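You operate a simulated robot arm through the tools that you are given. There is no shell and no other tool. Be economical: measure what you need, move in short steps, check, and stop when the job is done.

The job below is to be done with a simulated two-armed robot. You get a single attempt, and the scene is never put back.

## Task
Put the spark cover over the short slats, then ready the steel table.
Fine: fume flap and gas lever open, earth clamp on the copper plate before the table is switched on; the table display shows READY.

It is judged by the outcome, as a careful person would: the job done as asked, and still so three seconds after it is handed in. It fails if anything else is knocked over, pushed out of place, dropped, spilled or broken. Lids that push on must go on centred and level and be pressed home; caps that screw on are set level and turned clockwise until they are tight.

## Robot
Two 7-joint arms with two-finger parallel grippers on one trunk, on a base that drives. Base frame: it is fixed to the floor where the robot stands at the start and does not move with it; the origin is under the middle of the robot, x ahead of it, y to its left, z up; the surface under the hand at the start is at about z = 0.84. Lengths are in m, angles in degrees, forces in N, time in s.
The left shoulder is at the start at [0.071, 0.156, 1.205], the right one opposite. Places, roughly: bleed button [0.8, -0.4, 0.9]; blue pusher [0.9, -0.3, 0.9]; copper plate [1, -0.5, 0.9]; current dial [0.9, -2.8, 0.9]; flow knob [0.8, -2.5, 1.1]; fume flap lever [0.7, -0.2, 1.1]; gas lever [0.8, -0.7, 0.9]; gas test switch [0.9, -2.7, 0.8]; green bottle valve [0.6, -2.5, 1.1]; slat patch of the steel table [0.5, -0.5, 0.8]; table display [0.7, -0.5, 0.9]; table switch [0.8, -0.4, 0.9]; time dial [0.8, -0.5, 0.9]; toggle clamp [0.9, -0.2, 0.9]; welder [0.7, -2.8, 0.9]; welder switch [0.9, -3, 0.9]. Payload 3.91 kg a hand.
The tool frame of a hand sits at the grasp point between the pads (the TCP): z along the fingers, y along the line on which they close. The tips reach 0.03 m beyond it. The gripper opens to 0.11 m. The fingers are 0.02 m wide and 0.01 m thick; the gripper's body (0.048 by 0.112 m) begins 0.055 m behind the TCP.
Orientation is that of the tool frame in the base frame, as a unit quaternion [x, y, z, w]. With the fingers straight down and closing along the base's y, the tool's x points along the base's -x, its y along +y and its z along -z.

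## Interface
- The arms move only by the tool send_rows. It takes "left_rows", "right_rows" or both (then of equal length, played together; a hand with none holds still); each is a list of rows, each an object (a shift or turn left out is 0, a gripper value left out holds the last) with "delta_rot": the turn, a rotation vector about the base's x, y, z in degrees, a list of three; "linear": the shift along the base's x, y, z in m, a list of three; "grip": the finger opening in m, from 0 to 0.11. In form: [{"delta_rot": [ax, ay, az], "linear": [tx, ty, tz], "grip": grip}, ...]. A call has 1 to 20 rows; each row is the pose to reach, as a shift and turn from the pose commanded when the call began. Rows are played at 5 a second. More than 0.05 m and 8.6 degrees between two rows, or a gripper value outside its range, and nothing of the call is played. A pose out of reach is approached as far as the arm can. The call stops where the force on the tool passes 40 N (or 10 N more than at its start, if that is more) or the arm is blocked; 0.2 s more then pass. Each finger travels about 0.108 m/s and halts on what it meets, pressing with about 26 N; the grip force reading is that of the motor and also rises with nothing between the fingers. The clock runs only during rows and for 0.2 s after the last one: add rows that repeat a pose to give the fingers time. The reply holds the time, the measured pose of the TCP, the force on the tool along the base axes, the opening and the grip force, in the units named above and with some noise, with the torque about the TCP (base axes, N m) and any sound that the robot's microphone picked up.
- Cameras (640 x 400 px; columns grow to the right, rows downward): "scene" is now at [0.1357, -0.0287, 1.4455]; the picture's right is [-0.32, -0.95, -0.00], its down [-0.42, 0.14, -0.90] and it looks along [0.85, -0.29, -0.44] (base axes); focal length 214 px, centre (320, 200). "left" rides on the left gripper at [0.072, -0.017, -0.103] in its tool frame; the picture's right is [0.23, 0.97, 0.00], its down [-0.76, 0.18, -0.62] and it looks along [-0.61, 0.14, 0.78] (tool axes); focal length 222 px, centre (320, 200). "right" rides on the right gripper at [0.072, 0.017, -0.103] in its tool frame; the picture's right is [-0.23, 0.97, 0.00], its down [-0.76, -0.18, -0.62] and it looks along [-0.61, -0.14, 0.78] (tool axes); focal length 222 px, centre (320, 200). There is no depth. A picture from a camera that has moved, and an enlarged one, comes with that camera's place and axes in the base frame and with its lens.
- snapshot(camera): a new picture of that camera. No time passes.
- lift_body(by): slides the trunk up (or, below 0, down) by that many m; the arms and the scene camera ride with it, the base frame stays. It gives what a move gives, with no picture.
- base_move(legs): drives the robot by 1 to 6 legs, each [ahead, left, turn to the left] in m, m and degrees, along the robot's own axes; the way and the turn of a leg run together, so that a leg with both is an arc; at most 1.5 m and 180 degrees a leg. The arms and the cameras ride along, it lands a little off, and it stops where it bumps. It gives what a move gives.
- aim_head(pan, tilt): turns the head with the scene camera to pan (to the left, within 86 degrees either way) and tilt (down, from -29 to 69), counted from straight ahead of the robot. It gives what a move gives.
- enlarge(camera, box): a new picture of the part [left, top, right, bottom] of that camera's present view, enlarged. No time passes.
- finish_job(): hands the job in; it is judged then, once.

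Go step by step. Nothing tells you exact positions but the pictures and the camera data: compare them with the known pose of the tool, close in by small moves and look again before you grip or let go. The budget is 120 turns and 100 pictures, counting those below and the enlarged ones. Unless the task says otherwise, let go and move clear before handing in, and close with one line.

The tools are called after "Request:" by a JSON object that holds its "api" and its "payload". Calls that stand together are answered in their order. send_rows: Moves the arms, as the interface text tells. Its arguments: {"type":"object","properties":{"left_rows":{"type":"array","items":{"type":"object","properties":{"delta_rot":{"type":"array","items":{"type":"number"}},"linear":{"type":"array","items":{"type":"number"}},"grip":{"type":"number"}}}},"right_rows":{"type":"array","items":{"type":"object","properties":{"delta_rot":{"type":"array","items":{"type":"number"}},"linear":{"type":"array","items":{"type":"number"}},"grip":{"type":"number"}}}}},"required":[]} The other tools are called the same way: lift_body (by) slides the trunk up or down; base_move (legs) drives the base; aim_head (pan, tilt) turns the head that bears the scene camera; snapshot (camera) takes a picture; enlarge (camera, box) takes an enlarged picture of a part of a camera's view; finish_job () hands the job in.

At the start:

```text
time: 0.0
left_tcp_pos: [0.6412, 0.0036, 1.4416]
left_tool_rot: [0.0, 1.0, 0.0, 0.0]
left_ft_force: [-0.6, 0.9, -0.5]
left_ft_torque: [0.02, -0.01, -0.02]
left_finger_gap: 0.1101
left_finger_force: 0.1
right_tcp_pos: [0.4808, -0.5902, 1.4082]
right_tool_rot: [0.0, 1.0, 0.0, -0.001]
right_ft_force: [-0.1, 0.1, 0.1]
right_ft_torque: [0.01, -0.01, 0.03]
right_finger_gap: 0.1099
right_finger_force: 0.1
trunk travel left (down, up): [-0.65, 0.29]
robot x, y, heading: [0.0019, 0.0024, 0.1]
head pan, tilt: [-18.9, 26.1]
```

scene: 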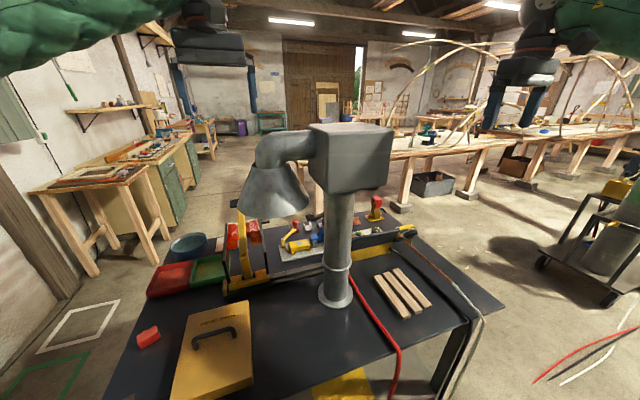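
right: 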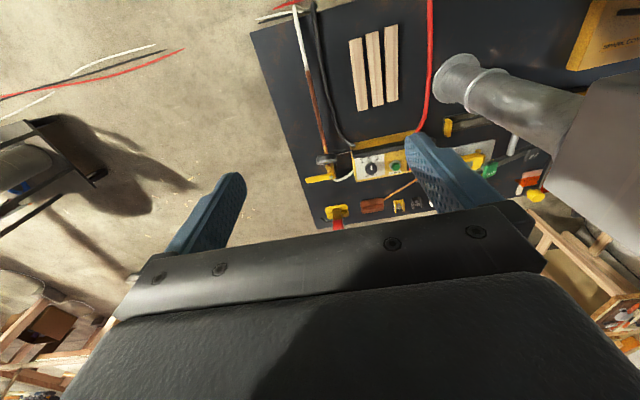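
left: 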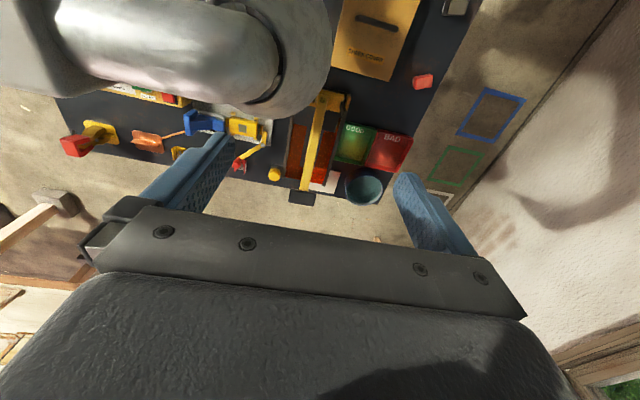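

I see the steel table with a yellow spark cover on the left front, the short slats on the right, and the fume arm in the middle. I look closer first.

Request:
{"api": "enlarge", "payload": {"camera": "scene", "box": [220, 180, 440, 320]}}

Request:
{"api": "enlarge", "payload": {"camera": "right", "box": [240, 0, 560, 240]}}

Request:
{"api": "enlarge", "payload": {"camera": "scene", "box": [120, 100, 440, 400]}}

```text
2.86 times, centred on (330, 250) of scene
camera zoom: at [0.1357, -0.0287, 1.4455], right [-0.32, -0.95, 0.0], down [-0.42, 0.14, -0.9], along [0.85, -0.29, -0.44], focal length 613 px, centre (291, 57)
```

zoom: 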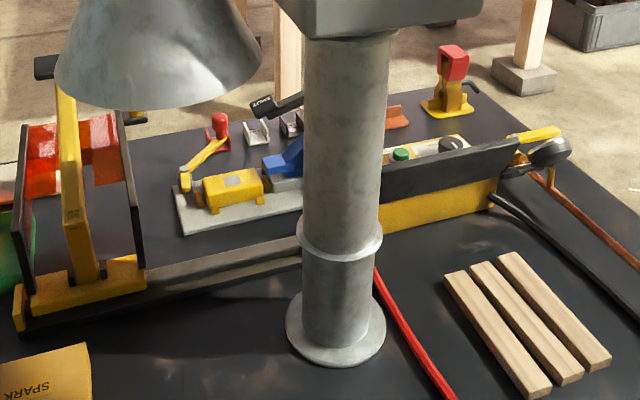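

```text
1.67 times, centred on (400, 120) of right
camera zoom: at [0.4091, -0.5739, 1.5109], right [0.23, 0.97, 0.0], down [0.76, -0.18, 0.62], along [0.61, -0.14, -0.78], focal length 370 px, centre (187, 333)
```

zoom: 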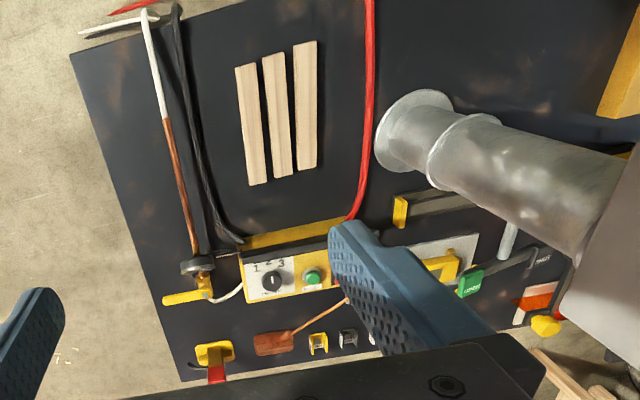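

```text
1.33 times, centred on (280, 250) of scene
camera zoom: at [0.1357, -0.0287, 1.4455], right [-0.32, -0.95, 0.0], down [-0.42, 0.14, -0.9], along [0.85, -0.29, -0.44], focal length 286 px, centre (373, 133)
```

zoom: 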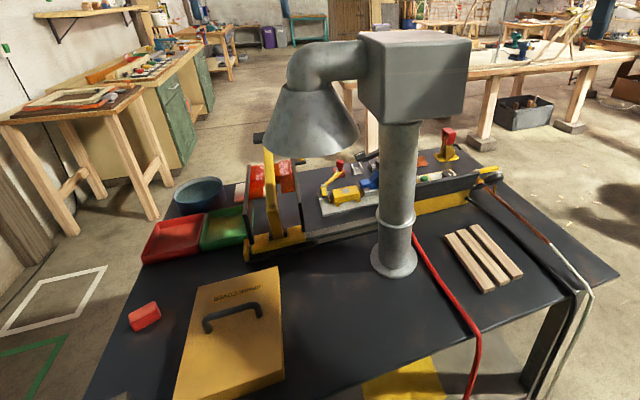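

The cover looks about 0.2 x 0.17 m around (0.53, 0.11), slats centred around (0.535, -0.457). I lower the right hand to look at the panel.

Request:
{"api": "send_rows", "payload": {"right_rows": [{"linear": [0.0, 0, -0.05]}, {"linear": [0.0, 0, -0.1]}, {"linear": [0.0, 0, -0.15]}, {"linear": [0.0, 0.0, -0.2]}, {"linear": [0.0, 0.0, -0.2]}]}}

Request:
{"api": "snapshot", "payload": {"camera": "right"}}

Request:
{"api": "enlarge", "payload": {"camera": "scene", "box": [340, 180, 500, 280]}}

```text
time: 1.2
left_tcp_pos: [0.6433, 0.0021, 1.4397]
left_tool_rot: [0.0, 1.0, 0.001, -0.003]
left_ft_force: [0.0, -0.5, -0.1]
left_ft_torque: [0.06, 0.03, -0.01]
left_finger_gap: 0.11
left_finger_force: 0.0
right_tcp_pos: [0.4831, -0.5898, 1.2068]
right_tool_rot: [0.0, 1.0, 0.001, -0.001]
right_ft_force: [0.5, 0.2, -0.6]
right_ft_torque: [0.0, 0.02, -0.01]
right_finger_gap: 0.1099
right_finger_force: 0.0
trunk travel left (down, up): [-0.65, 0.29]
robot x, y, heading: [-0.001, -0.0009, 0.2]
head pan, tilt: [-18.9, 26.1]
```

```text
93 pictures are left
camera right: at [0.4118, -0.5744, 1.3104], right [0.23, 0.97, 0.0], down [0.76, -0.18, 0.62], along [0.61, -0.14, -0.78], focal length 222 px, centre (320, 200)
```

right: 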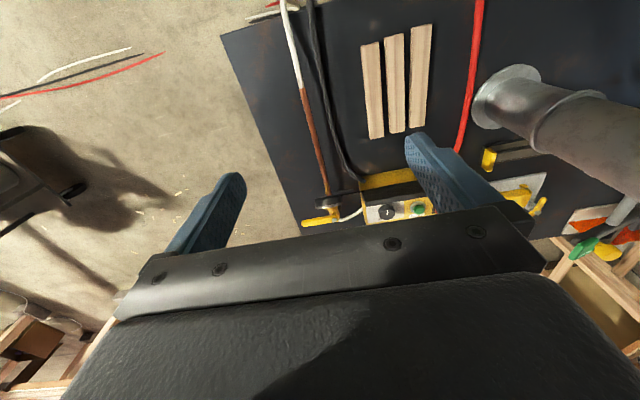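

```text
4.00 times, centred on (420, 230) of scene
camera zoom: at [0.1383, -0.0301, 1.4451], right [-0.32, -0.95, 0.0], down [-0.42, 0.14, -0.9], along [0.85, -0.29, -0.44], focal length 858 px, centre (-80, 80)
```

zoom: 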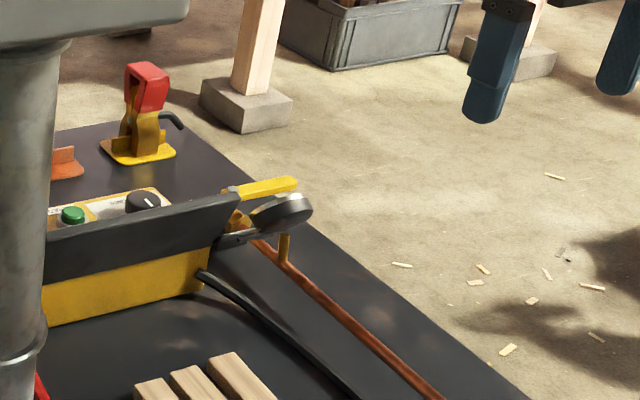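

I prepare the left hand over the cover: back off from the hood, turn 90° so that it closes along x.

Request:
{"api": "send_rows", "payload": {"left_rows": [{"linear": [-0.03, 0.02, 0]}, {"linear": [-0.06, 0.05, 0], "delta_rot": [0, 0, -8]}, {"linear": [-0.09, 0.08, 0], "delta_rot": [0, 0, -16]}, {"linear": [-0.12, 0.11, 0], "delta_rot": [0, 0, -24]}, {"linear": [-0.12, 0.11, 0], "delta_rot": [0, 0, -32]}, {"linear": [-0.12, 0.11, 0], "delta_rot": [0, 0, -40]}, {"linear": [-0.12, 0.11, 0], "delta_rot": [0, 0, -48]}, {"linear": [-0.12, 0.11, -0.03], "delta_rot": [0, 0, -56]}, {"linear": [-0.12, 0.11, -0.06], "delta_rot": [0, 0, -64]}, {"linear": [-0.12, 0.11, -0.1], "delta_rot": [0, 0, -72]}, {"linear": [-0.12, 0.11, -0.14], "delta_rot": [0, 0, -80]}, {"linear": [-0.12, 0.11, -0.18], "delta_rot": [0, 0, -88]}, {"linear": [-0.12, 0.11, -0.2], "delta_rot": [0, 0, -90]}, {"linear": [-0.12, 0.11, -0.2], "delta_rot": [0, 0, -90]}]}}

Request:
{"api": "snapshot", "payload": {"camera": "left"}}

Request:
{"api": "snapshot", "payload": {"camera": "scene"}}

```text
time: 4.2
left_tcp_pos: [0.4984, 0.0969, 1.2398]
left_tool_rot: [0.706, 0.708, 0.001, 0.0]
left_ft_force: [0.0, -0.1, 0.8]
left_ft_torque: [0.0, 0.0, 0.01]
left_finger_gap: 0.1101
left_finger_force: 0.1
left hand out of reach, approached as far as the arm can: row 12, 13, 14
right_tcp_pos: [0.481, -0.5888, 1.2086]
right_tool_rot: [0.0, 1.0, 0.0, 0.001]
right_ft_force: [1.0, 0.3, 0.2]
right_ft_torque: [0.01, 0.0, -0.01]
right_finger_gap: 0.11
right_finger_force: 0.0
trunk travel left (down, up): [-0.65, 0.29]
robot x, y, heading: [-0.0012, 0.0014, 0.1]
head pan, tilt: [-18.9, 26.1]
```

```text
91 pictures are left
camera left: at [0.481, 0.1702, 1.3436], right [0.97, 0.23, 0.0], down [0.18, -0.76, 0.62], along [0.14, -0.61, -0.78], focal length 222 px, centre (320, 200)
```

left: 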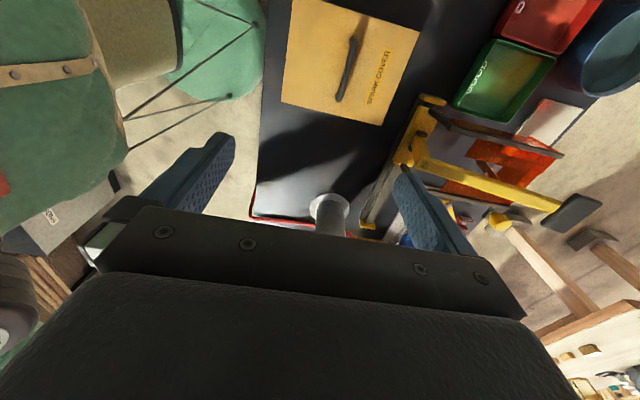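

```text
90 pictures are left
camera scene: at [0.1354, -0.0282, 1.4456], right [-0.32, -0.95, 0.0], down [-0.42, 0.14, -0.9], along [0.85, -0.29, -0.44], focal length 214 px, centre (320, 200)
```

scene: 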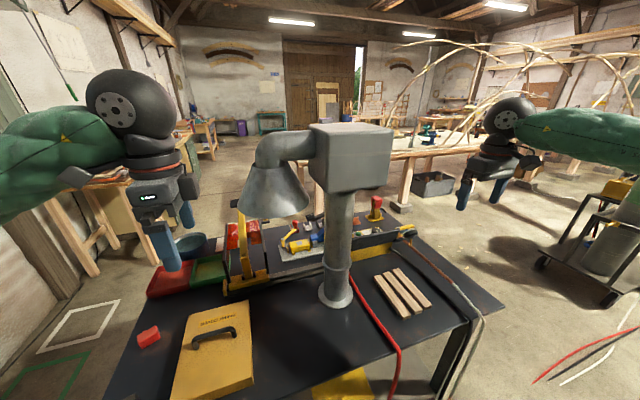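

Handle is at about (0.538, 0.117), running along y. I descend in steps.

Request:
{"api": "send_rows", "payload": {"left_rows": [{"linear": [0.01, 0, -0.04]}, {"linear": [0.015, 0, -0.08]}, {"linear": [0.015, 0, -0.12]}, {"linear": [0.015, 0, -0.16]}, {"linear": [0.015, 0, -0.2]}, {"linear": [0.015, 0, -0.2]}]}}

Request:
{"api": "snapshot", "payload": {"camera": "left"}}

Request:
{"api": "enlarge", "payload": {"camera": "scene", "box": [120, 260, 320, 400]}}

```text
time: 5.6
left_tcp_pos: [0.4787, 0.0807, 1.0675]
left_tool_rot: [0.705, 0.709, 0.001, -0.002]
left_ft_force: [0.3, -0.2, -0.6]
left_ft_torque: [0.04, 0.0, 0.0]
left_finger_gap: 0.11
left_finger_force: 0.1
left hand out of reach, approached as far as the arm can: row 1, 2, 3, 4, 5, 6
right_tcp_pos: [0.4808, -0.5904, 1.2077]
right_tool_rot: [0.0, 1.0, 0.001, 0.0]
right_ft_force: [0.7, -0.8, -0.2]
right_ft_torque: [0.03, 0.02, -0.03]
right_finger_gap: 0.1099
right_finger_force: 0.0
trunk travel left (down, up): [-0.65, 0.29]
robot x, y, heading: [-0.0011, -0.0001, 0.2]
head pan, tilt: [-18.9, 26.1]
```

```text
89 pictures are left
camera left: at [0.4622, 0.152, 1.1718], right [0.97, 0.23, 0.0], down [0.18, -0.76, 0.62], along [0.14, -0.6, -0.78], focal length 222 px, centre (320, 200)
```

left: 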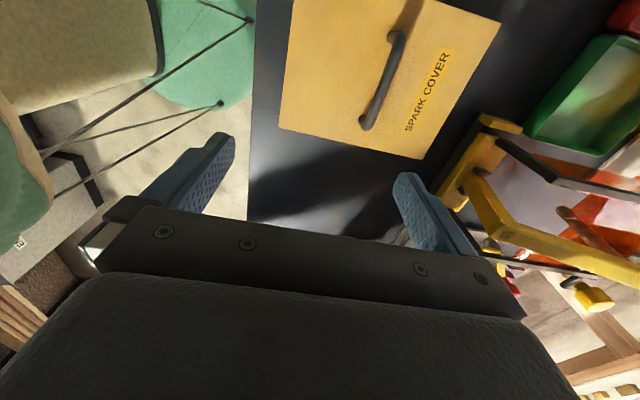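

```text
2.86 times, centred on (220, 330) of scene
camera zoom: at [0.1357, -0.0303, 1.4455], right [-0.32, -0.95, 0.0], down [-0.42, 0.14, -0.9], along [0.85, -0.29, -0.44], focal length 613 px, centre (606, -171)
```

zoom: 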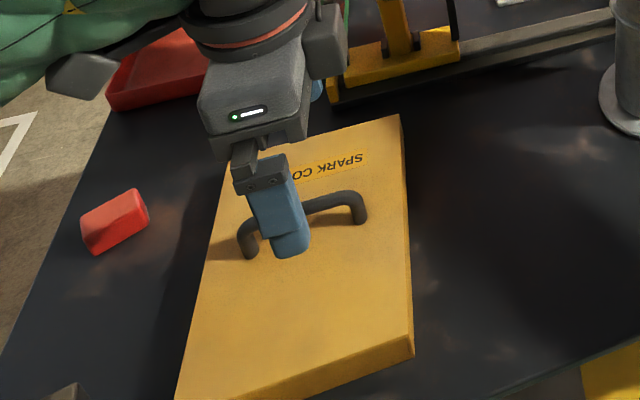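

The hand strains at this yaw, so I go back up and turn the wrist the other way round (+90° instead of -90°).

Request:
{"api": "send_rows", "payload": {"left_rows": [{"linear": [0.0, 0, 0.05], "delta_rot": [0, 0, 8]}, {"linear": [0, 0, 0.1], "delta_rot": [0, 0, 16]}, {"linear": [0, 0, 0.15], "delta_rot": [0, 0, 24]}, {"linear": [0, 0, 0.15], "delta_rot": [0, 0, 32]}, {"linear": [0, 0, 0.15], "delta_rot": [0, 0, 40]}, {"linear": [0, 0, 0.15], "delta_rot": [0, 0, 48]}, {"linear": [0, 0, 0.15], "delta_rot": [0, 0, 56]}, {"linear": [0, 0, 0.15], "delta_rot": [0, 0, 64]}, {"linear": [0, 0, 0.15], "delta_rot": [0, 0, 72]}, {"linear": [0, 0, 0.15], "delta_rot": [0, 0, 80]}, {"linear": [0, 0, 0.15], "delta_rot": [0, 0, 88]}, {"linear": [0, 0, 0.15], "delta_rot": [0, 0, 96]}, {"linear": [0, 0, 0.15], "delta_rot": [0, 0, 104]}, {"linear": [0, 0, 0.15], "delta_rot": [0, 0, 112]}, {"linear": [0, 0, 0.15], "delta_rot": [0, 0, 120]}, {"linear": [0, 0, 0.15], "delta_rot": [0, 0, 128]}, {"linear": [0, 0, 0.15], "delta_rot": [0, 0, 136]}, {"linear": [0, 0, 0.15], "delta_rot": [0, 0, 144]}, {"linear": [0, 0, 0.15], "delta_rot": [0, 0, 152]}, {"linear": [0, 0, 0.15], "delta_rot": [0, 0, 160]}]}}

Request:
{"api": "send_rows", "payload": {"left_rows": [{"delta_rot": [0, 0, 8]}, {"delta_rot": [0, 0, 16]}, {"delta_rot": [0, 0, 20]}, {"linear": [0, 0, -0.05], "delta_rot": [0, 0, 20]}, {"linear": [0, 0, -0.1], "delta_rot": [0, 0, 20]}, {"linear": [0, 0, -0.15], "delta_rot": [0, 0, 20]}, {"linear": [0, 0, -0.15], "delta_rot": [0, 0, 20]}]}}

Request:
{"api": "snapshot", "payload": {"camera": "left"}}

```text
time: 9.8
left_tcp_pos: [0.4803, 0.0819, 1.2193]
left_tool_rot: [-0.574, 0.819, 0.0, 0.0]
left_ft_force: [0.4, -0.1, 0.1]
left_ft_torque: [0.01, -0.01, -0.01]
left_finger_gap: 0.1101
left_finger_force: 0.1
right_tcp_pos: [0.4809, -0.5903, 1.2087]
right_tool_rot: [-0.001, 1.0, 0.0, 0.0]
right_ft_force: [-0.7, 0.3, -1.2]
right_ft_torque: [-0.02, -0.01, -0.02]
right_finger_gap: 0.1099
right_finger_force: 0.0
trunk travel left (down, up): [-0.65, 0.29]
robot x, y, heading: [0.0005, 0.0013, 0.1]
head pan, tilt: [-18.9, 26.1]
```

```text
time: 11.4
left_tcp_pos: [0.4797, 0.0802, 1.0672]
left_tool_rot: [0.707, -0.707, 0.0, 0.001]
left_ft_force: [-0.8, -0.4, 0.2]
left_ft_torque: [-0.01, 0.02, 0.03]
left_finger_gap: 0.11
left_finger_force: 0.0
right_tcp_pos: [0.4813, -0.5882, 1.2088]
right_tool_rot: [0.0, 1.0, 0.001, -0.001]
right_ft_force: [0.6, 0.3, 0.1]
right_ft_torque: [-0.02, 0.0, -0.01]
right_finger_gap: 0.1098
right_finger_force: 0.1
trunk travel left (down, up): [-0.65, 0.29]
robot x, y, heading: [-0.0017, -0.0015, -0.1]
head pan, tilt: [-18.9, 26.1]
```

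```text
87 pictures are left
camera left: at [0.4961, 0.0074, 1.1704], right [-0.97, -0.23, 0.0], down [-0.18, 0.76, 0.62], along [-0.14, 0.61, -0.78], focal length 222 px, centre (320, 200)
```

left: 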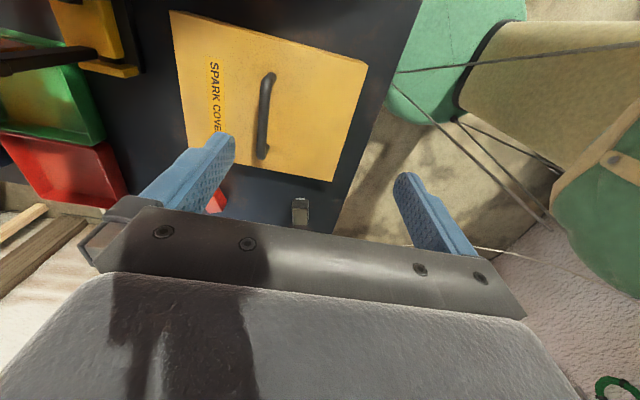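

This yaw works. Handle bar is about (0.539, 0.112, 0.90). I move over it and down to 0.97 for a look.

Request:
{"api": "send_rows", "payload": {"left_rows": [{"linear": [0.03, 0.015, 0], "grip": 0.08}, {"linear": [0.059, 0.031, 0]}, {"linear": [0.059, 0.031, -0.05]}, {"linear": [0.059, 0.031, -0.1]}, {"linear": [0.059, 0.031, -0.1]}]}}

Request:
{"api": "snapshot", "payload": {"camera": "left"}}

Request:
{"api": "enlarge", "payload": {"camera": "scene", "box": [120, 260, 320, 400]}}

```text
time: 12.6
left_tcp_pos: [0.5385, 0.1116, 0.9712]
left_tool_rot: [0.707, -0.707, 0.001, 0.0]
left_ft_force: [0.1, 0.2, -1.3]
left_ft_torque: [0.01, 0.01, 0.02]
left_finger_gap: 0.0799
left_finger_force: 0.1
right_tcp_pos: [0.481, -0.5912, 1.2082]
right_tool_rot: [0.0, 1.0, 0.0, 0.0]
right_ft_force: [1.1, 0.3, -0.1]
right_ft_torque: [0.04, 0.01, 0.03]
right_finger_gap: 0.1096
right_finger_force: 0.1
trunk travel left (down, up): [-0.65, 0.29]
robot x, y, heading: [-0.0004, 0.0026, -0.2]
head pan, tilt: [-18.9, 26.1]
```

```text
86 pictures are left
camera left: at [0.5558, 0.0393, 1.074], right [-0.97, -0.23, 0.0], down [-0.18, 0.76, 0.62], along [-0.14, 0.61, -0.78], focal length 222 px, centre (320, 200)
```

left: 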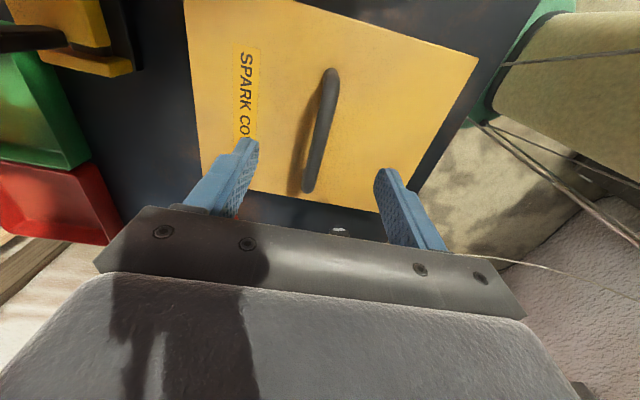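

```text
2.86 times, centred on (220, 330) of scene
camera zoom: at [0.1355, -0.0292, 1.4456], right [-0.32, -0.95, 0.0], down [-0.42, 0.14, -0.9], along [0.85, -0.29, -0.44], focal length 613 px, centre (606, -171)
```

zoom: 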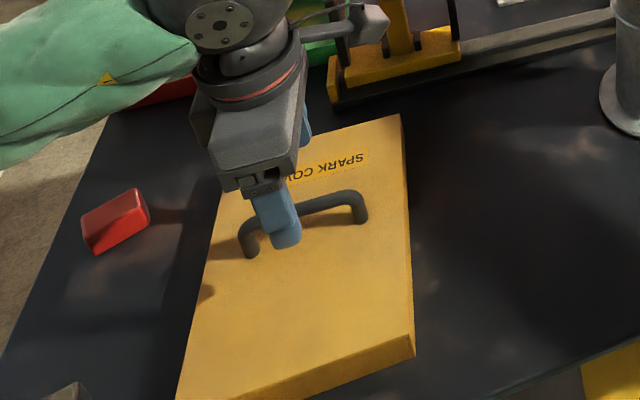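

The bar is between the fingers. I descend to z≈0.903 and grip.

Request:
{"api": "send_rows", "payload": {"left_rows": [{"linear": [0.002, -0.003, -0.035]}, {"linear": [0.002, -0.003, -0.055]}, {"linear": [0.002, -0.003, -0.068]}, {"linear": [0.002, -0.003, -0.068], "grip": 0.0}, {"linear": [0.002, -0.003, -0.068], "grip": 0.0}, {"linear": [0.002, -0.003, -0.068], "grip": 0.0}, {"linear": [0.002, -0.003, -0.068], "grip": 0.0}]}}

Request:
{"api": "snapshot", "payload": {"camera": "left"}}

```text
time: 13.6
left_tcp_pos: [0.5409, 0.1074, 0.9058]
left_tool_rot: [-0.706, 0.708, -0.003, 0.001]
left_ft_force: [1.9, -1.6, 42.3]
left_ft_torque: [0.61, 1.4, 0.1]
left_finger_gap: 0.0127
left_finger_force: 25.5
right_tcp_pos: [0.4822, -0.5892, 1.2088]
right_tool_rot: [0.0, 1.0, 0.0, -0.001]
right_ft_force: [0.6, -1.1, 0.8]
right_ft_torque: [0.0, 0.04, 0.0]
right_finger_gap: 0.1099
right_finger_force: 0.1
trunk travel left (down, up): [-0.65, 0.29]
robot x, y, heading: [-0.0019, -0.0001, 0.2]
head pan, tilt: [-18.9, 26.1]
stopped in row 5 (left hand): the force on the tool passed its limit at 46 N (the readings are from after the stop); the commanded pose is now the measured one
```

```text
84 pictures are left
camera left: at [0.5571, 0.0363, 1.0096], right [-0.97, -0.23, 0.0], down [-0.18, 0.76, 0.62], along [-0.14, 0.6, -0.79], focal length 222 px, centre (320, 200)
```

left: 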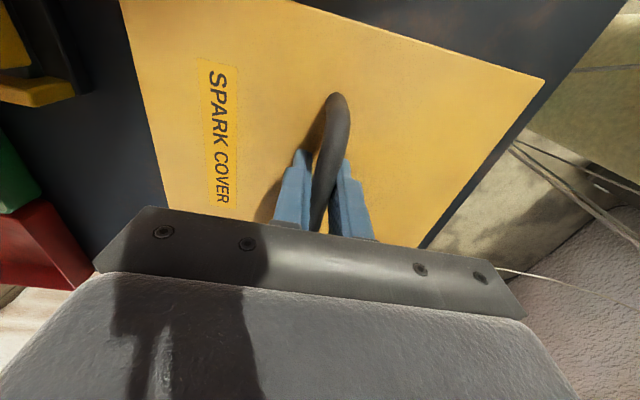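

Gripped; tips rest on the cover (its top is at ~0.876). I lift gently.

Request:
{"api": "send_rows", "payload": {"left_rows": [{"linear": [0, 0, 0.01]}, {"linear": [0, 0, 0.03]}, {"linear": [0, 0, 0.07]}, {"linear": [0, 0, 0.11]}, {"linear": [0, 0, 0.13]}, {"linear": [0, 0, 0.13]}]}}

Request:
{"api": "snapshot", "payload": {"camera": "scene"}}

Request:
{"api": "snapshot", "payload": {"camera": "left"}}

```text
time: 15.0
left_tcp_pos: [0.5385, 0.1092, 1.0321]
left_tool_rot: [-0.706, 0.708, -0.001, 0.0]
left_ft_force: [-0.4, 0.4, -5.0]
left_ft_torque: [-0.04, -0.01, 0.03]
left_finger_gap: 0.0115
left_finger_force: 26.4
right_tcp_pos: [0.4817, -0.5894, 1.2091]
right_tool_rot: [-0.001, 1.0, 0.0, 0.0]
right_ft_force: [-0.2, -0.3, -0.7]
right_ft_torque: [-0.02, 0.03, 0.03]
right_finger_gap: 0.1101
right_finger_force: 0.0
trunk travel left (down, up): [-0.65, 0.29]
robot x, y, heading: [0.0013, 0.0016, 0.2]
head pan, tilt: [-18.9, 26.1]
```

```text
83 pictures are left
camera scene: at [0.1359, -0.0285, 1.4455], right [-0.32, -0.95, 0.0], down [-0.42, 0.14, -0.9], along [0.85, -0.29, -0.44], focal length 214 px, centre (320, 200)
```

scene: 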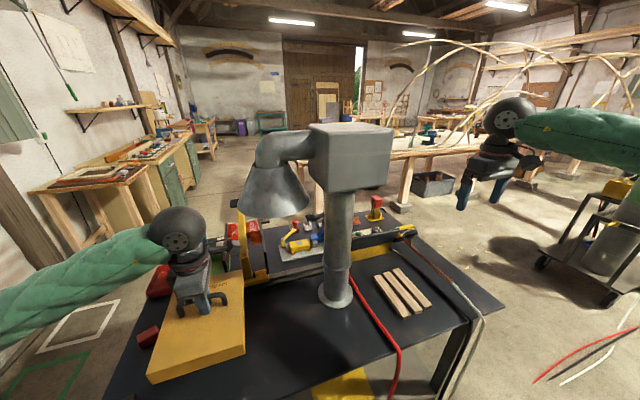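

```text
82 pictures are left
camera left: at [0.5549, 0.0367, 1.1353], right [-0.97, -0.23, 0.0], down [-0.18, 0.76, 0.62], along [-0.14, 0.61, -0.78], focal length 222 px, centre (320, 200)
```

left: 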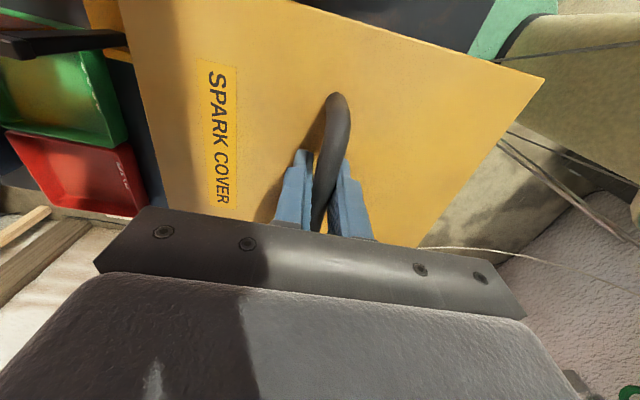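

Cover hangs level. I back off, drive right 0.57 m, then look at the slats before going forward.

Request:
{"api": "base_move", "payload": {"legs": [[-0.25, 0, 0], [0, -0.57, 0]]}}

Request:
{"api": "snapshot", "payload": {"camera": "scene"}}

Request:
{"api": "snapshot", "payload": {"camera": "right"}}

```text
time: 19.7
left_tcp_pos: [0.2866, -0.456, 1.0317]
left_tool_rot: [-0.705, 0.709, -0.001, 0.0]
left_ft_force: [0.0, -0.3, -4.4]
left_ft_torque: [-0.01, 0.03, -0.01]
left_finger_gap: 0.0113
left_finger_force: 25.8
right_tcp_pos: [0.2284, -1.1538, 1.2091]
right_tool_rot: [0.001, 1.0, 0.0, 0.0]
right_ft_force: [-0.1, 0.8, -0.4]
right_ft_torque: [0.0, 0.0, 0.01]
right_finger_gap: 0.1104
right_finger_force: 0.0
trunk travel left (down, up): [-0.65, 0.29]
robot x, y, heading: [-0.2493, -0.5582, -0.2]
head pan, tilt: [-18.9, 26.1]
```

```text
81 pictures are left
camera scene: at [-0.1159, -0.5915, 1.4455], right [-0.33, -0.95, 0.0], down [-0.42, 0.14, -0.9], along [0.85, -0.29, -0.44], focal length 214 px, centre (320, 200)
```

scene: 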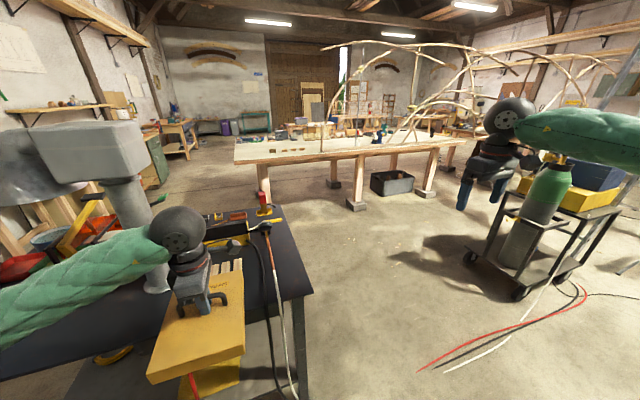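

```text
80 pictures are left
camera right: at [0.1563, -1.1367, 1.3121], right [0.23, 0.97, 0.0], down [0.76, -0.18, 0.62], along [0.61, -0.14, -0.78], focal length 222 px, centre (320, 200)
```

right: 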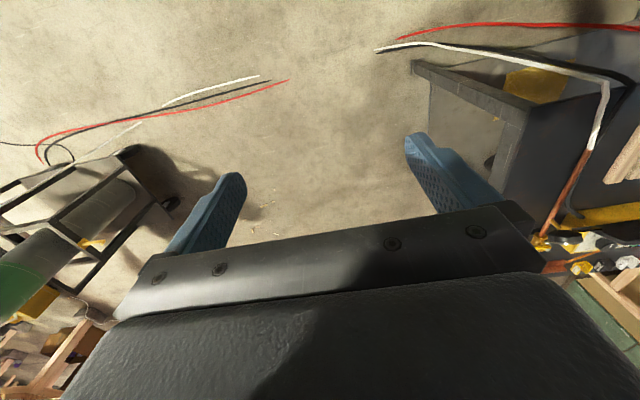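

Slats centre (0.543, -0.455) from the earlier views. The fume box might foul the forearm on a straight approach, so I turn 30° left and come in from the front right.

Request:
{"api": "base_move", "payload": {"legs": [[0, -0.25, 0], [0, 0, 30], [0.1, -0.2, 0]]}}

Request:
{"api": "snapshot", "payload": {"camera": "scene"}}

```text
time: 24.3
left_tcp_pos: [0.3438, -0.5675, 1.0322]
left_tool_rot: [0.866, -0.5, 0.0, -0.001]
left_ft_force: [-0.3, -1.0, -4.4]
left_ft_torque: [0.0, -0.01, -0.01]
left_finger_gap: 0.0114
left_finger_force: 26.4
right_tcp_pos: [0.6467, -1.2006, 1.2088]
right_tool_rot: [-0.259, 0.966, 0.0, -0.001]
right_ft_force: [0.3, 0.1, 0.0]
right_ft_torque: [0.03, 0.03, 0.01]
right_finger_gap: 0.1099
right_finger_force: 0.0
trunk travel left (down, up): [-0.65, 0.29]
robot x, y, heading: [-0.0651, -0.9336, 30.4]
head pan, tilt: [-18.9, 26.1]
```

```text
79 pictures are left
camera scene: at [0.0662, -0.8886, 1.4454], right [0.2, -0.98, 0.0], down [-0.43, -0.09, -0.9], along [0.88, 0.18, -0.44], focal length 214 px, centre (320, 200)
```

scene: 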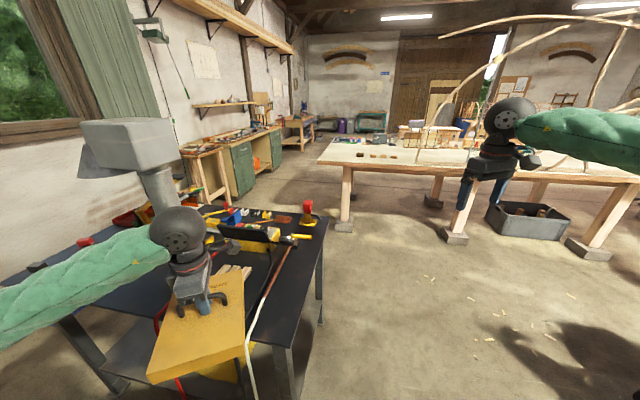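

Next I drive a bit closer and aim the head at the slats.

Request:
{"api": "base_move", "payload": {"legs": [[0.14, -0.045, 0]]}}

Request:
{"api": "aim_head", "payload": {"pan": 12, "tilt": 45}}

Request:
{"api": "snapshot", "payload": {"camera": "scene"}}

```text
time: 25.6
left_tcp_pos: [0.4876, -0.5342, 1.0327]
left_tool_rot: [0.867, -0.499, 0.0, 0.0]
left_ft_force: [0.0, -0.5, -4.8]
left_ft_torque: [-0.03, 0.0, 0.02]
left_finger_gap: 0.0111
left_finger_force: 26.1
right_tcp_pos: [0.7913, -1.1675, 1.2078]
right_tool_rot: [-0.26, 0.966, 0.0, -0.001]
right_ft_force: [0.3, 0.7, -0.6]
right_ft_torque: [0.0, 0.0, -0.03]
right_finger_gap: 0.1098
right_finger_force: 0.0
trunk travel left (down, up): [-0.65, 0.29]
robot x, y, heading: [0.0774, -0.8995, 30.4]
head pan, tilt: [-18.9, 26.1]
```

```text
time: 26.6
left_tcp_pos: [0.4871, -0.5353, 1.0317]
left_tool_rot: [0.867, -0.498, 0.001, 0.0]
left_ft_force: [-0.2, 0.2, -5.0]
left_ft_torque: [-0.01, -0.03, 0.0]
left_finger_gap: 0.0115
left_finger_force: 25.7
right_tcp_pos: [0.7892, -1.1667, 1.2086]
right_tool_rot: [-0.262, 0.965, 0.0, -0.001]
right_ft_force: [-1.0, 0.4, 0.4]
right_ft_torque: [0.01, 0.0, 0.0]
right_finger_gap: 0.1101
right_finger_force: 0.0
trunk travel left (down, up): [-0.65, 0.29]
robot x, y, heading: [0.079, -0.9058, 30.2]
head pan, tilt: [12.0, 45.0]
```

```text
78 pictures are left
camera scene: at [0.1797, -0.8188, 1.4167], right [0.67, -0.74, 0.0], down [-0.52, -0.47, -0.71], along [0.52, 0.47, -0.71], focal length 214 px, centre (320, 200)
```

scene: 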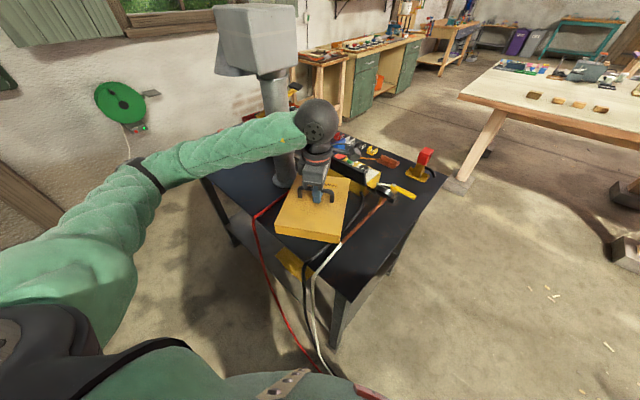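

Good view. I turn the wrist back by 30° and centre the cover over the slats, still high.

Request:
{"api": "send_rows", "payload": {"left_rows": [{"linear": [0.014, 0.018, 0], "delta_rot": [0, 0, -7.5]}, {"linear": [0.028, 0.037, 0], "delta_rot": [0, 0, -15]}, {"linear": [0.042, 0.055, 0], "delta_rot": [0, 0, -22.5]}, {"linear": [0.056, 0.074, 0], "delta_rot": [0, 0, -30.2]}, {"linear": [0.056, 0.074, 0], "delta_rot": [0, 0, -30.2]}]}}

Request:
{"api": "snapshot", "payload": {"camera": "scene"}}

Request:
{"api": "snapshot", "payload": {"camera": "left"}}

```text
time: 27.8
left_tcp_pos: [0.5432, -0.4606, 1.0338]
left_tool_rot: [-0.707, 0.708, -0.001, 0.0]
left_ft_force: [-0.4, 0.5, -4.2]
left_ft_torque: [-0.06, 0.03, 0.0]
left_finger_gap: 0.0115
left_finger_force: 26.4
right_tcp_pos: [0.7899, -1.1668, 1.2086]
right_tool_rot: [-0.262, 0.965, 0.0, -0.001]
right_ft_force: [-0.5, 0.3, 0.0]
right_ft_torque: [-0.02, -0.01, -0.01]
right_finger_gap: 0.1103
right_finger_force: 0.1
trunk travel left (down, up): [-0.65, 0.29]
robot x, y, heading: [0.0756, -0.8993, 30.3]
head pan, tilt: [12.0, 45.0]
```

```text
77 pictures are left
camera scene: at [0.1793, -0.8191, 1.4167], right [0.67, -0.74, 0.0], down [-0.52, -0.48, -0.71], along [0.52, 0.48, -0.71], focal length 214 px, centre (320, 200)
```

scene: 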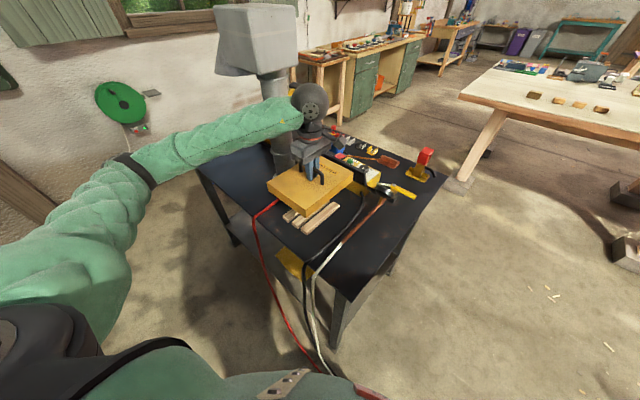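

```text
76 pictures are left
camera left: at [0.56, -0.5334, 1.136], right [-0.97, -0.23, 0.0], down [-0.18, 0.76, 0.62], along [-0.14, 0.61, -0.78], focal length 222 px, centre (320, 200)
```

left: 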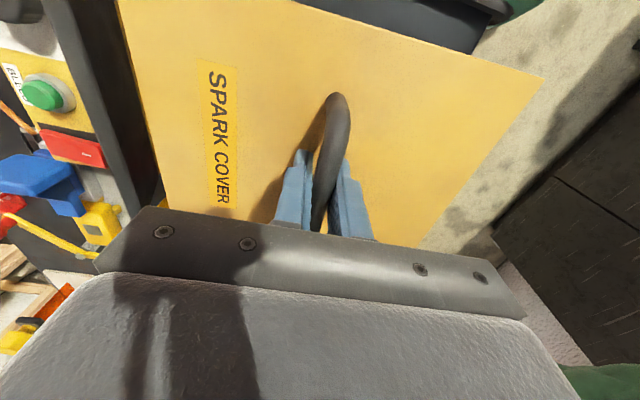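

It lines up. I lower to about 5 cm above rest and check.

Request:
{"api": "send_rows", "payload": {"left_rows": [{"linear": [0, 0, -0.03]}, {"linear": [0, 0, -0.06]}, {"linear": [0, 0, -0.075]}, {"linear": [0, 0, -0.075]}]}}

Request:
{"api": "enlarge", "payload": {"camera": "scene", "box": [220, 120, 400, 260]}}

```text
time: 28.8
left_tcp_pos: [0.5441, -0.4622, 0.9581]
left_tool_rot: [0.707, -0.707, 0.002, 0.0]
left_ft_force: [-0.3, -0.3, -5.3]
left_ft_torque: [-0.02, 0.0, 0.02]
left_finger_gap: 0.0115
left_finger_force: 26.1
right_tcp_pos: [0.7896, -1.1662, 1.208]
right_tool_rot: [-0.262, 0.965, 0.0, 0.0]
right_ft_force: [-0.5, -0.3, -0.9]
right_ft_torque: [0.0, 0.02, 0.02]
right_finger_gap: 0.11
right_finger_force: 0.0
trunk travel left (down, up): [-0.65, 0.29]
robot x, y, heading: [0.0755, -0.9019, 30.1]
head pan, tilt: [12.0, 45.0]
```

```text
2.86 times, centred on (310, 190) of scene
camera zoom: at [0.1794, -0.8189, 1.4167], right [0.67, -0.74, 0.0], down [-0.52, -0.48, -0.71], along [0.52, 0.48, -0.71], focal length 613 px, centre (349, 229)
```

zoom: 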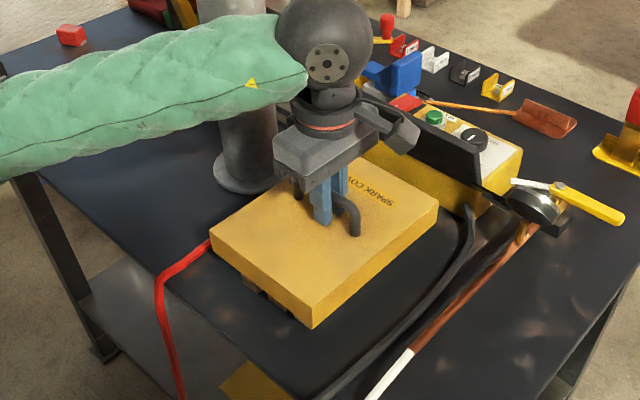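

All clear. I lower to rest.

Request:
{"api": "send_rows", "payload": {"left_rows": [{"linear": [0, 0, -0.02]}, {"linear": [0, 0, -0.035]}, {"linear": [0, 0, -0.045]}, {"linear": [0, 0, -0.05]}, {"linear": [0, 0, -0.05]}]}}

Request:
{"api": "enlarge", "payload": {"camera": "scene", "box": [220, 120, 400, 260]}}

```text
time: 30.0
left_tcp_pos: [0.5415, -0.4609, 0.9081]
left_tool_rot: [-0.707, 0.707, -0.002, 0.0]
left_ft_force: [-0.4, 0.2, -5.2]
left_ft_torque: [-0.03, -0.02, -0.03]
left_finger_gap: 0.0115
left_finger_force: 25.9
right_tcp_pos: [0.7901, -1.1668, 1.209]
right_tool_rot: [-0.262, 0.965, 0.0, -0.001]
right_ft_force: [0.0, 1.0, 0.5]
right_ft_torque: [0.0, 0.0, 0.0]
right_finger_gap: 0.11
right_finger_force: 0.0
trunk travel left (down, up): [-0.65, 0.29]
robot x, y, heading: [0.0823, -0.8985, 30.6]
head pan, tilt: [12.0, 45.0]
```

```text
2.86 times, centred on (310, 190) of scene
camera zoom: at [0.1795, -0.8188, 1.4167], right [0.67, -0.74, 0.0], down [-0.52, -0.48, -0.71], along [0.52, 0.48, -0.71], focal length 613 px, centre (349, 229)
```

zoom: 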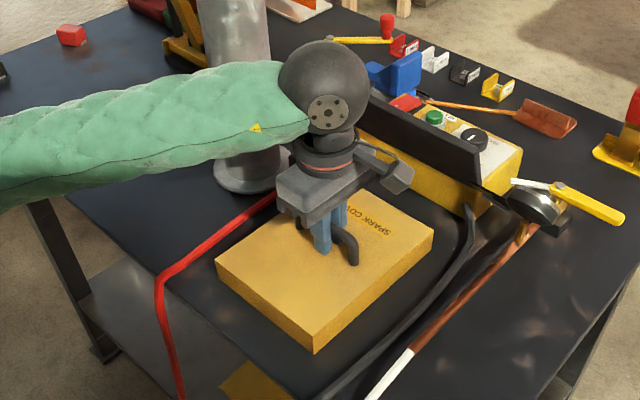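

Nearly down; a little more until contact, then release and rise.

Request:
{"api": "send_rows", "payload": {"left_rows": [{"linear": [0, 0, -0.003]}, {"linear": [0, 0, -0.006]}, {"linear": [0, 0, -0.006]}]}}

```text
time: 30.8
left_tcp_pos: [0.5439, -0.4605, 0.9054]
left_tool_rot: [0.707, -0.707, 0.004, -0.002]
left_ft_force: [-4.6, -3.4, 18.3]
left_ft_torque: [-0.22, 0.61, -0.16]
left_finger_gap: 0.0117
left_finger_force: 25.4
right_tcp_pos: [0.788, -1.1665, 1.2095]
right_tool_rot: [-0.261, 0.965, 0.001, 0.001]
right_ft_force: [-0.5, 0.4, -0.7]
right_ft_torque: [-0.01, 0.0, 0.0]
right_finger_gap: 0.1098
right_finger_force: 0.0
trunk travel left (down, up): [-0.65, 0.29]
robot x, y, heading: [0.0758, -0.8982, 30.3]
head pan, tilt: [12.0, 45.0]
stopped in row 3 (left hand): the force on the tool passed its limit at 43 N (the readings are from after the stop); the commanded pose is now the measured one
```

It sits on the table at the same height as before. I release and lift clear.

Request:
{"api": "send_rows", "payload": {"left_rows": [{"linear": [0, 0, 0.001], "grip": 0.06}, {"linear": [0, 0, 0.001], "grip": 0.06}, {"linear": [0, 0, 0.001], "grip": 0.06}, {"linear": [0, 0, 0.04]}, {"linear": [0, 0, 0.08]}, {"linear": [-0.02, 0, 0.12]}, {"linear": [-0.06, 0, 0.15]}, {"linear": [-0.1, 0.0, 0.17]}, {"linear": [-0.1, 0.0, 0.17]}]}}

Request:
{"api": "snapshot", "payload": {"camera": "scene"}}

Request:
{"api": "enlarge", "payload": {"camera": "scene", "box": [300, 110, 460, 230]}}

```text
time: 32.8
left_tcp_pos: [0.4448, -0.4606, 1.0751]
left_tool_rot: [0.707, -0.707, 0.002, -0.002]
left_ft_force: [-0.3, -1.0, -0.4]
left_ft_torque: [-0.01, 0.0, -0.03]
left_finger_gap: 0.06
left_finger_force: 0.0
right_tcp_pos: [0.7904, -1.1665, 1.2084]
right_tool_rot: [-0.261, 0.965, 0.0, -0.001]
right_ft_force: [0.2, 0.0, -0.4]
right_ft_torque: [0.02, 0.03, -0.03]
right_finger_gap: 0.1102
right_finger_force: 0.0
trunk travel left (down, up): [-0.65, 0.29]
robot x, y, heading: [0.0765, -0.9029, 30.2]
head pan, tilt: [12.0, 45.0]
```

```text
73 pictures are left
camera scene: at [0.1803, -0.8191, 1.4166], right [0.67, -0.74, 0.0], down [-0.52, -0.48, -0.71], along [0.52, 0.48, -0.71], focal length 214 px, centre (320, 200)
```

scene: 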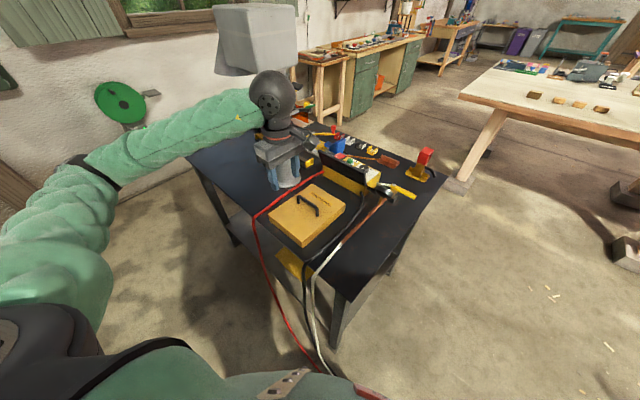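

```text
3.33 times, centred on (380, 170) of scene
camera zoom: at [0.1803, -0.8191, 1.4166], right [0.67, -0.74, 0.0], down [-0.52, -0.48, -0.71], along [0.52, 0.48, -0.71], focal length 715 px, centre (120, 300)
```

zoom: 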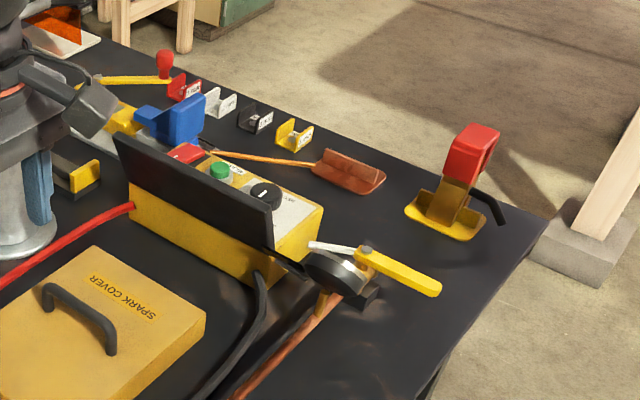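

Cover is placed. Now I drive round to the right end of the table, facing along +y, to see and reach the gas lever, clamp and panel.

Request:
{"api": "base_move", "payload": {"legs": [[-0.2, -0.346, 0], [0, 0, 60], [0, -0.77, 0]]}}

Request:
{"api": "aim_head", "payload": {"pan": 0, "tilt": 40}}

Request:
{"api": "snapshot", "payload": {"camera": "scene"}}

Request:
{"api": "snapshot", "payload": {"camera": "left"}}

```text
time: 41.7
left_tcp_pos: [0.647, -0.7565, 1.0745]
left_tool_rot: [0.966, -0.259, 0.001, -0.003]
left_ft_force: [-0.6, 0.1, 0.0]
left_ft_torque: [-0.01, 0.0, 0.02]
left_finger_gap: 0.0601
left_finger_force: 0.1
right_tcp_pos: [1.4315, -0.8092, 1.2086]
right_tool_rot: [0.709, -0.706, 0.0, 0.0]
right_ft_force: [0.0, 0.1, -0.1]
right_ft_torque: [-0.01, -0.02, 0.03]
right_finger_gap: 0.1099
right_finger_force: 0.0
trunk travel left (down, up): [-0.65, 0.29]
robot x, y, heading: [0.8473, -1.2965, 90.2]
head pan, tilt: [12.0, 45.0]
```

```text
time: 42.5
left_tcp_pos: [0.6468, -0.7573, 1.0741]
left_tool_rot: [0.966, -0.259, 0.001, -0.003]
left_ft_force: [0.8, -0.3, 0.3]
left_ft_torque: [0.02, 0.01, -0.01]
left_finger_gap: 0.06
left_finger_force: 0.0
right_tcp_pos: [1.4303, -0.8104, 1.2098]
right_tool_rot: [0.709, -0.705, 0.0, 0.0]
right_ft_force: [-0.7, -0.4, 0.7]
right_ft_torque: [0.02, 0.01, 0.0]
right_finger_gap: 0.1099
right_finger_force: 0.0
trunk travel left (down, up): [-0.65, 0.29]
robot x, y, heading: [0.8453, -1.2945, 90.2]
head pan, tilt: [0.0, 40.0]
```

```text
71 pictures are left
camera scene: at [0.8422, -1.1574, 1.4239], right [1.0, 0.01, 0.0], down [0.0, -0.64, -0.77], along [0.0, 0.77, -0.64], focal length 214 px, centre (320, 200)
```

scene: 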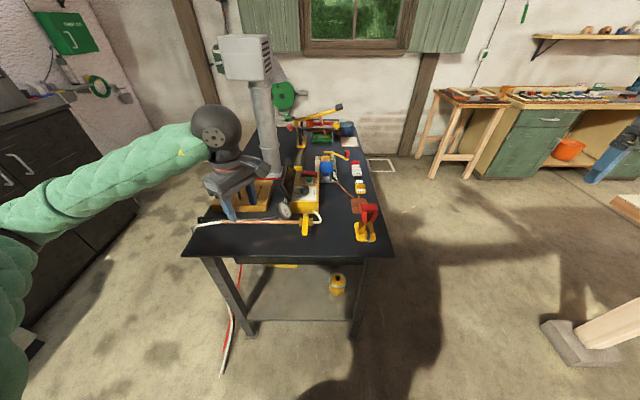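

```text
70 pictures are left
camera left: at [0.7176, -0.7792, 1.1783], right [-0.29, -0.96, -0.01], down [-0.75, 0.22, 0.62], along [-0.59, 0.18, -0.78], focal length 222 px, centre (320, 200)
```

left: 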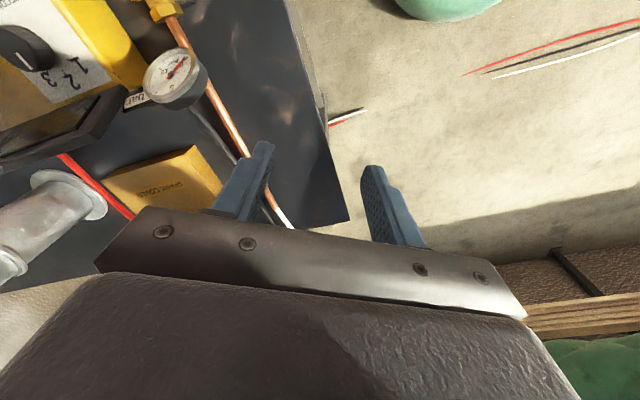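

Excellent viewpoint. I enlarge the work area.

Request:
{"api": "enlarge", "payload": {"camera": "scene", "box": [270, 170, 390, 250]}}

Request:
{"api": "enlarge", "payload": {"camera": "scene", "box": [210, 90, 380, 200]}}

```text
5.00 times, centred on (330, 210) of scene
camera zoom: at [0.8422, -1.1574, 1.4239], right [1.0, 0.01, 0.0], down [0.0, -0.64, -0.77], along [0.0, 0.77, -0.64], focal length 1072 px, centre (270, 150)
```

zoom: 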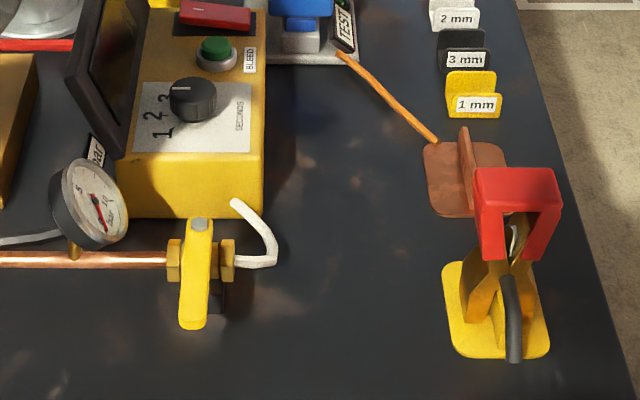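

```text
3.64 times, centred on (295, 145) of scene
camera zoom: at [0.8422, -1.1574, 1.4239], right [1.0, 0.01, 0.0], down [0.0, -0.64, -0.77], along [0.0, 0.77, -0.64], focal length 780 px, centre (411, 400)
```

zoom: 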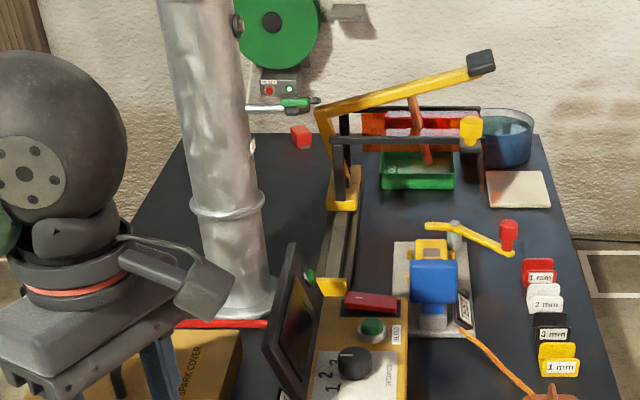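

The gas lever is the yellow handle across the copper pipe at about (0.79, -0.61→-0.70, 0.89), i.e. closed. The earth clamp (red handles) is parked on a yellow stand at about (1.0, -0.65), and the copper plate's fin is beyond it. I turn the left hand to look at the valve closely.

Request:
{"api": "send_rows", "payload": {"left_rows": [{"linear": [0.01, 0, 0.01], "grip": 0.0, "delta_rot": [0, 0, 7.5]}, {"linear": [0.02, 0, 0.02], "delta_rot": [0, 0, 15]}, {"linear": [0.03, 0, 0.03], "delta_rot": [0, 0, 22.5]}, {"linear": [0.04, 0, 0.04], "delta_rot": [0, 0, 30]}, {"linear": [0.05, 0, 0.04], "delta_rot": [0, 0, 37.5]}, {"linear": [0.06, 0, 0.04], "delta_rot": [0, 0, 45]}, {"linear": [0.07, 0, 0.04], "delta_rot": [0, 0, 52.5]}, {"linear": [0.07, 0, 0.04], "delta_rot": [0, 0, 60]}, {"linear": [0.07, 0, 0.04], "delta_rot": [0, 0, 60]}]}}

Request:
{"api": "snapshot", "payload": {"camera": "left"}}

Request:
{"api": "enlarge", "payload": {"camera": "scene", "box": [250, 170, 350, 250]}}

```text
time: 44.5
left_tcp_pos: [0.7168, -0.7566, 1.1145]
left_tool_rot: [0.966, 0.26, 0.0, -0.003]
left_ft_force: [-0.1, -0.4, 0.2]
left_ft_torque: [0.02, 0.0, 0.01]
left_finger_gap: 0.0001
left_finger_force: 26.0
right_tcp_pos: [1.4308, -0.8102, 1.2086]
right_tool_rot: [0.709, -0.706, 0.0, 0.0]
right_ft_force: [0.2, 0.5, 0.2]
right_ft_torque: [0.01, 0.03, -0.03]
right_finger_gap: 0.1101
right_finger_force: 0.0
trunk travel left (down, up): [-0.65, 0.29]
robot x, y, heading: [0.8478, -1.2948, 90.4]
head pan, tilt: [0.0, 40.0]
```

```text
67 pictures are left
camera left: at [0.7716, -0.7062, 1.2179], right [0.69, -0.73, -0.01], down [-0.57, -0.54, 0.62], along [-0.46, -0.42, -0.78], focal length 222 px, centre (320, 200)
```

left: 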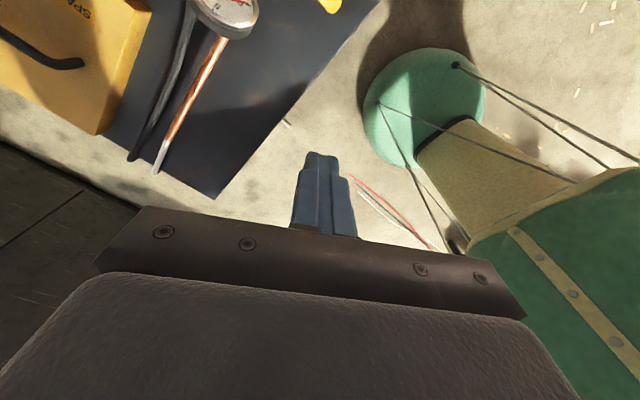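

```text
5.00 times, centred on (300, 210) of scene
camera zoom: at [0.8427, -1.1573, 1.4239], right [1.0, 0.0, 0.0], down [0.0, -0.64, -0.77], along [0.0, 0.77, -0.64], focal length 1072 px, centre (420, 150)
```

zoom: 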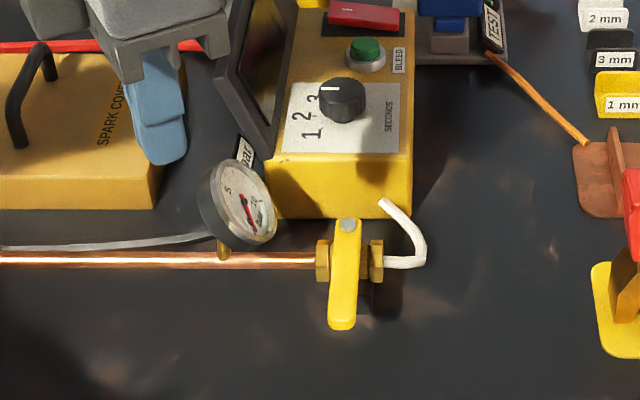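

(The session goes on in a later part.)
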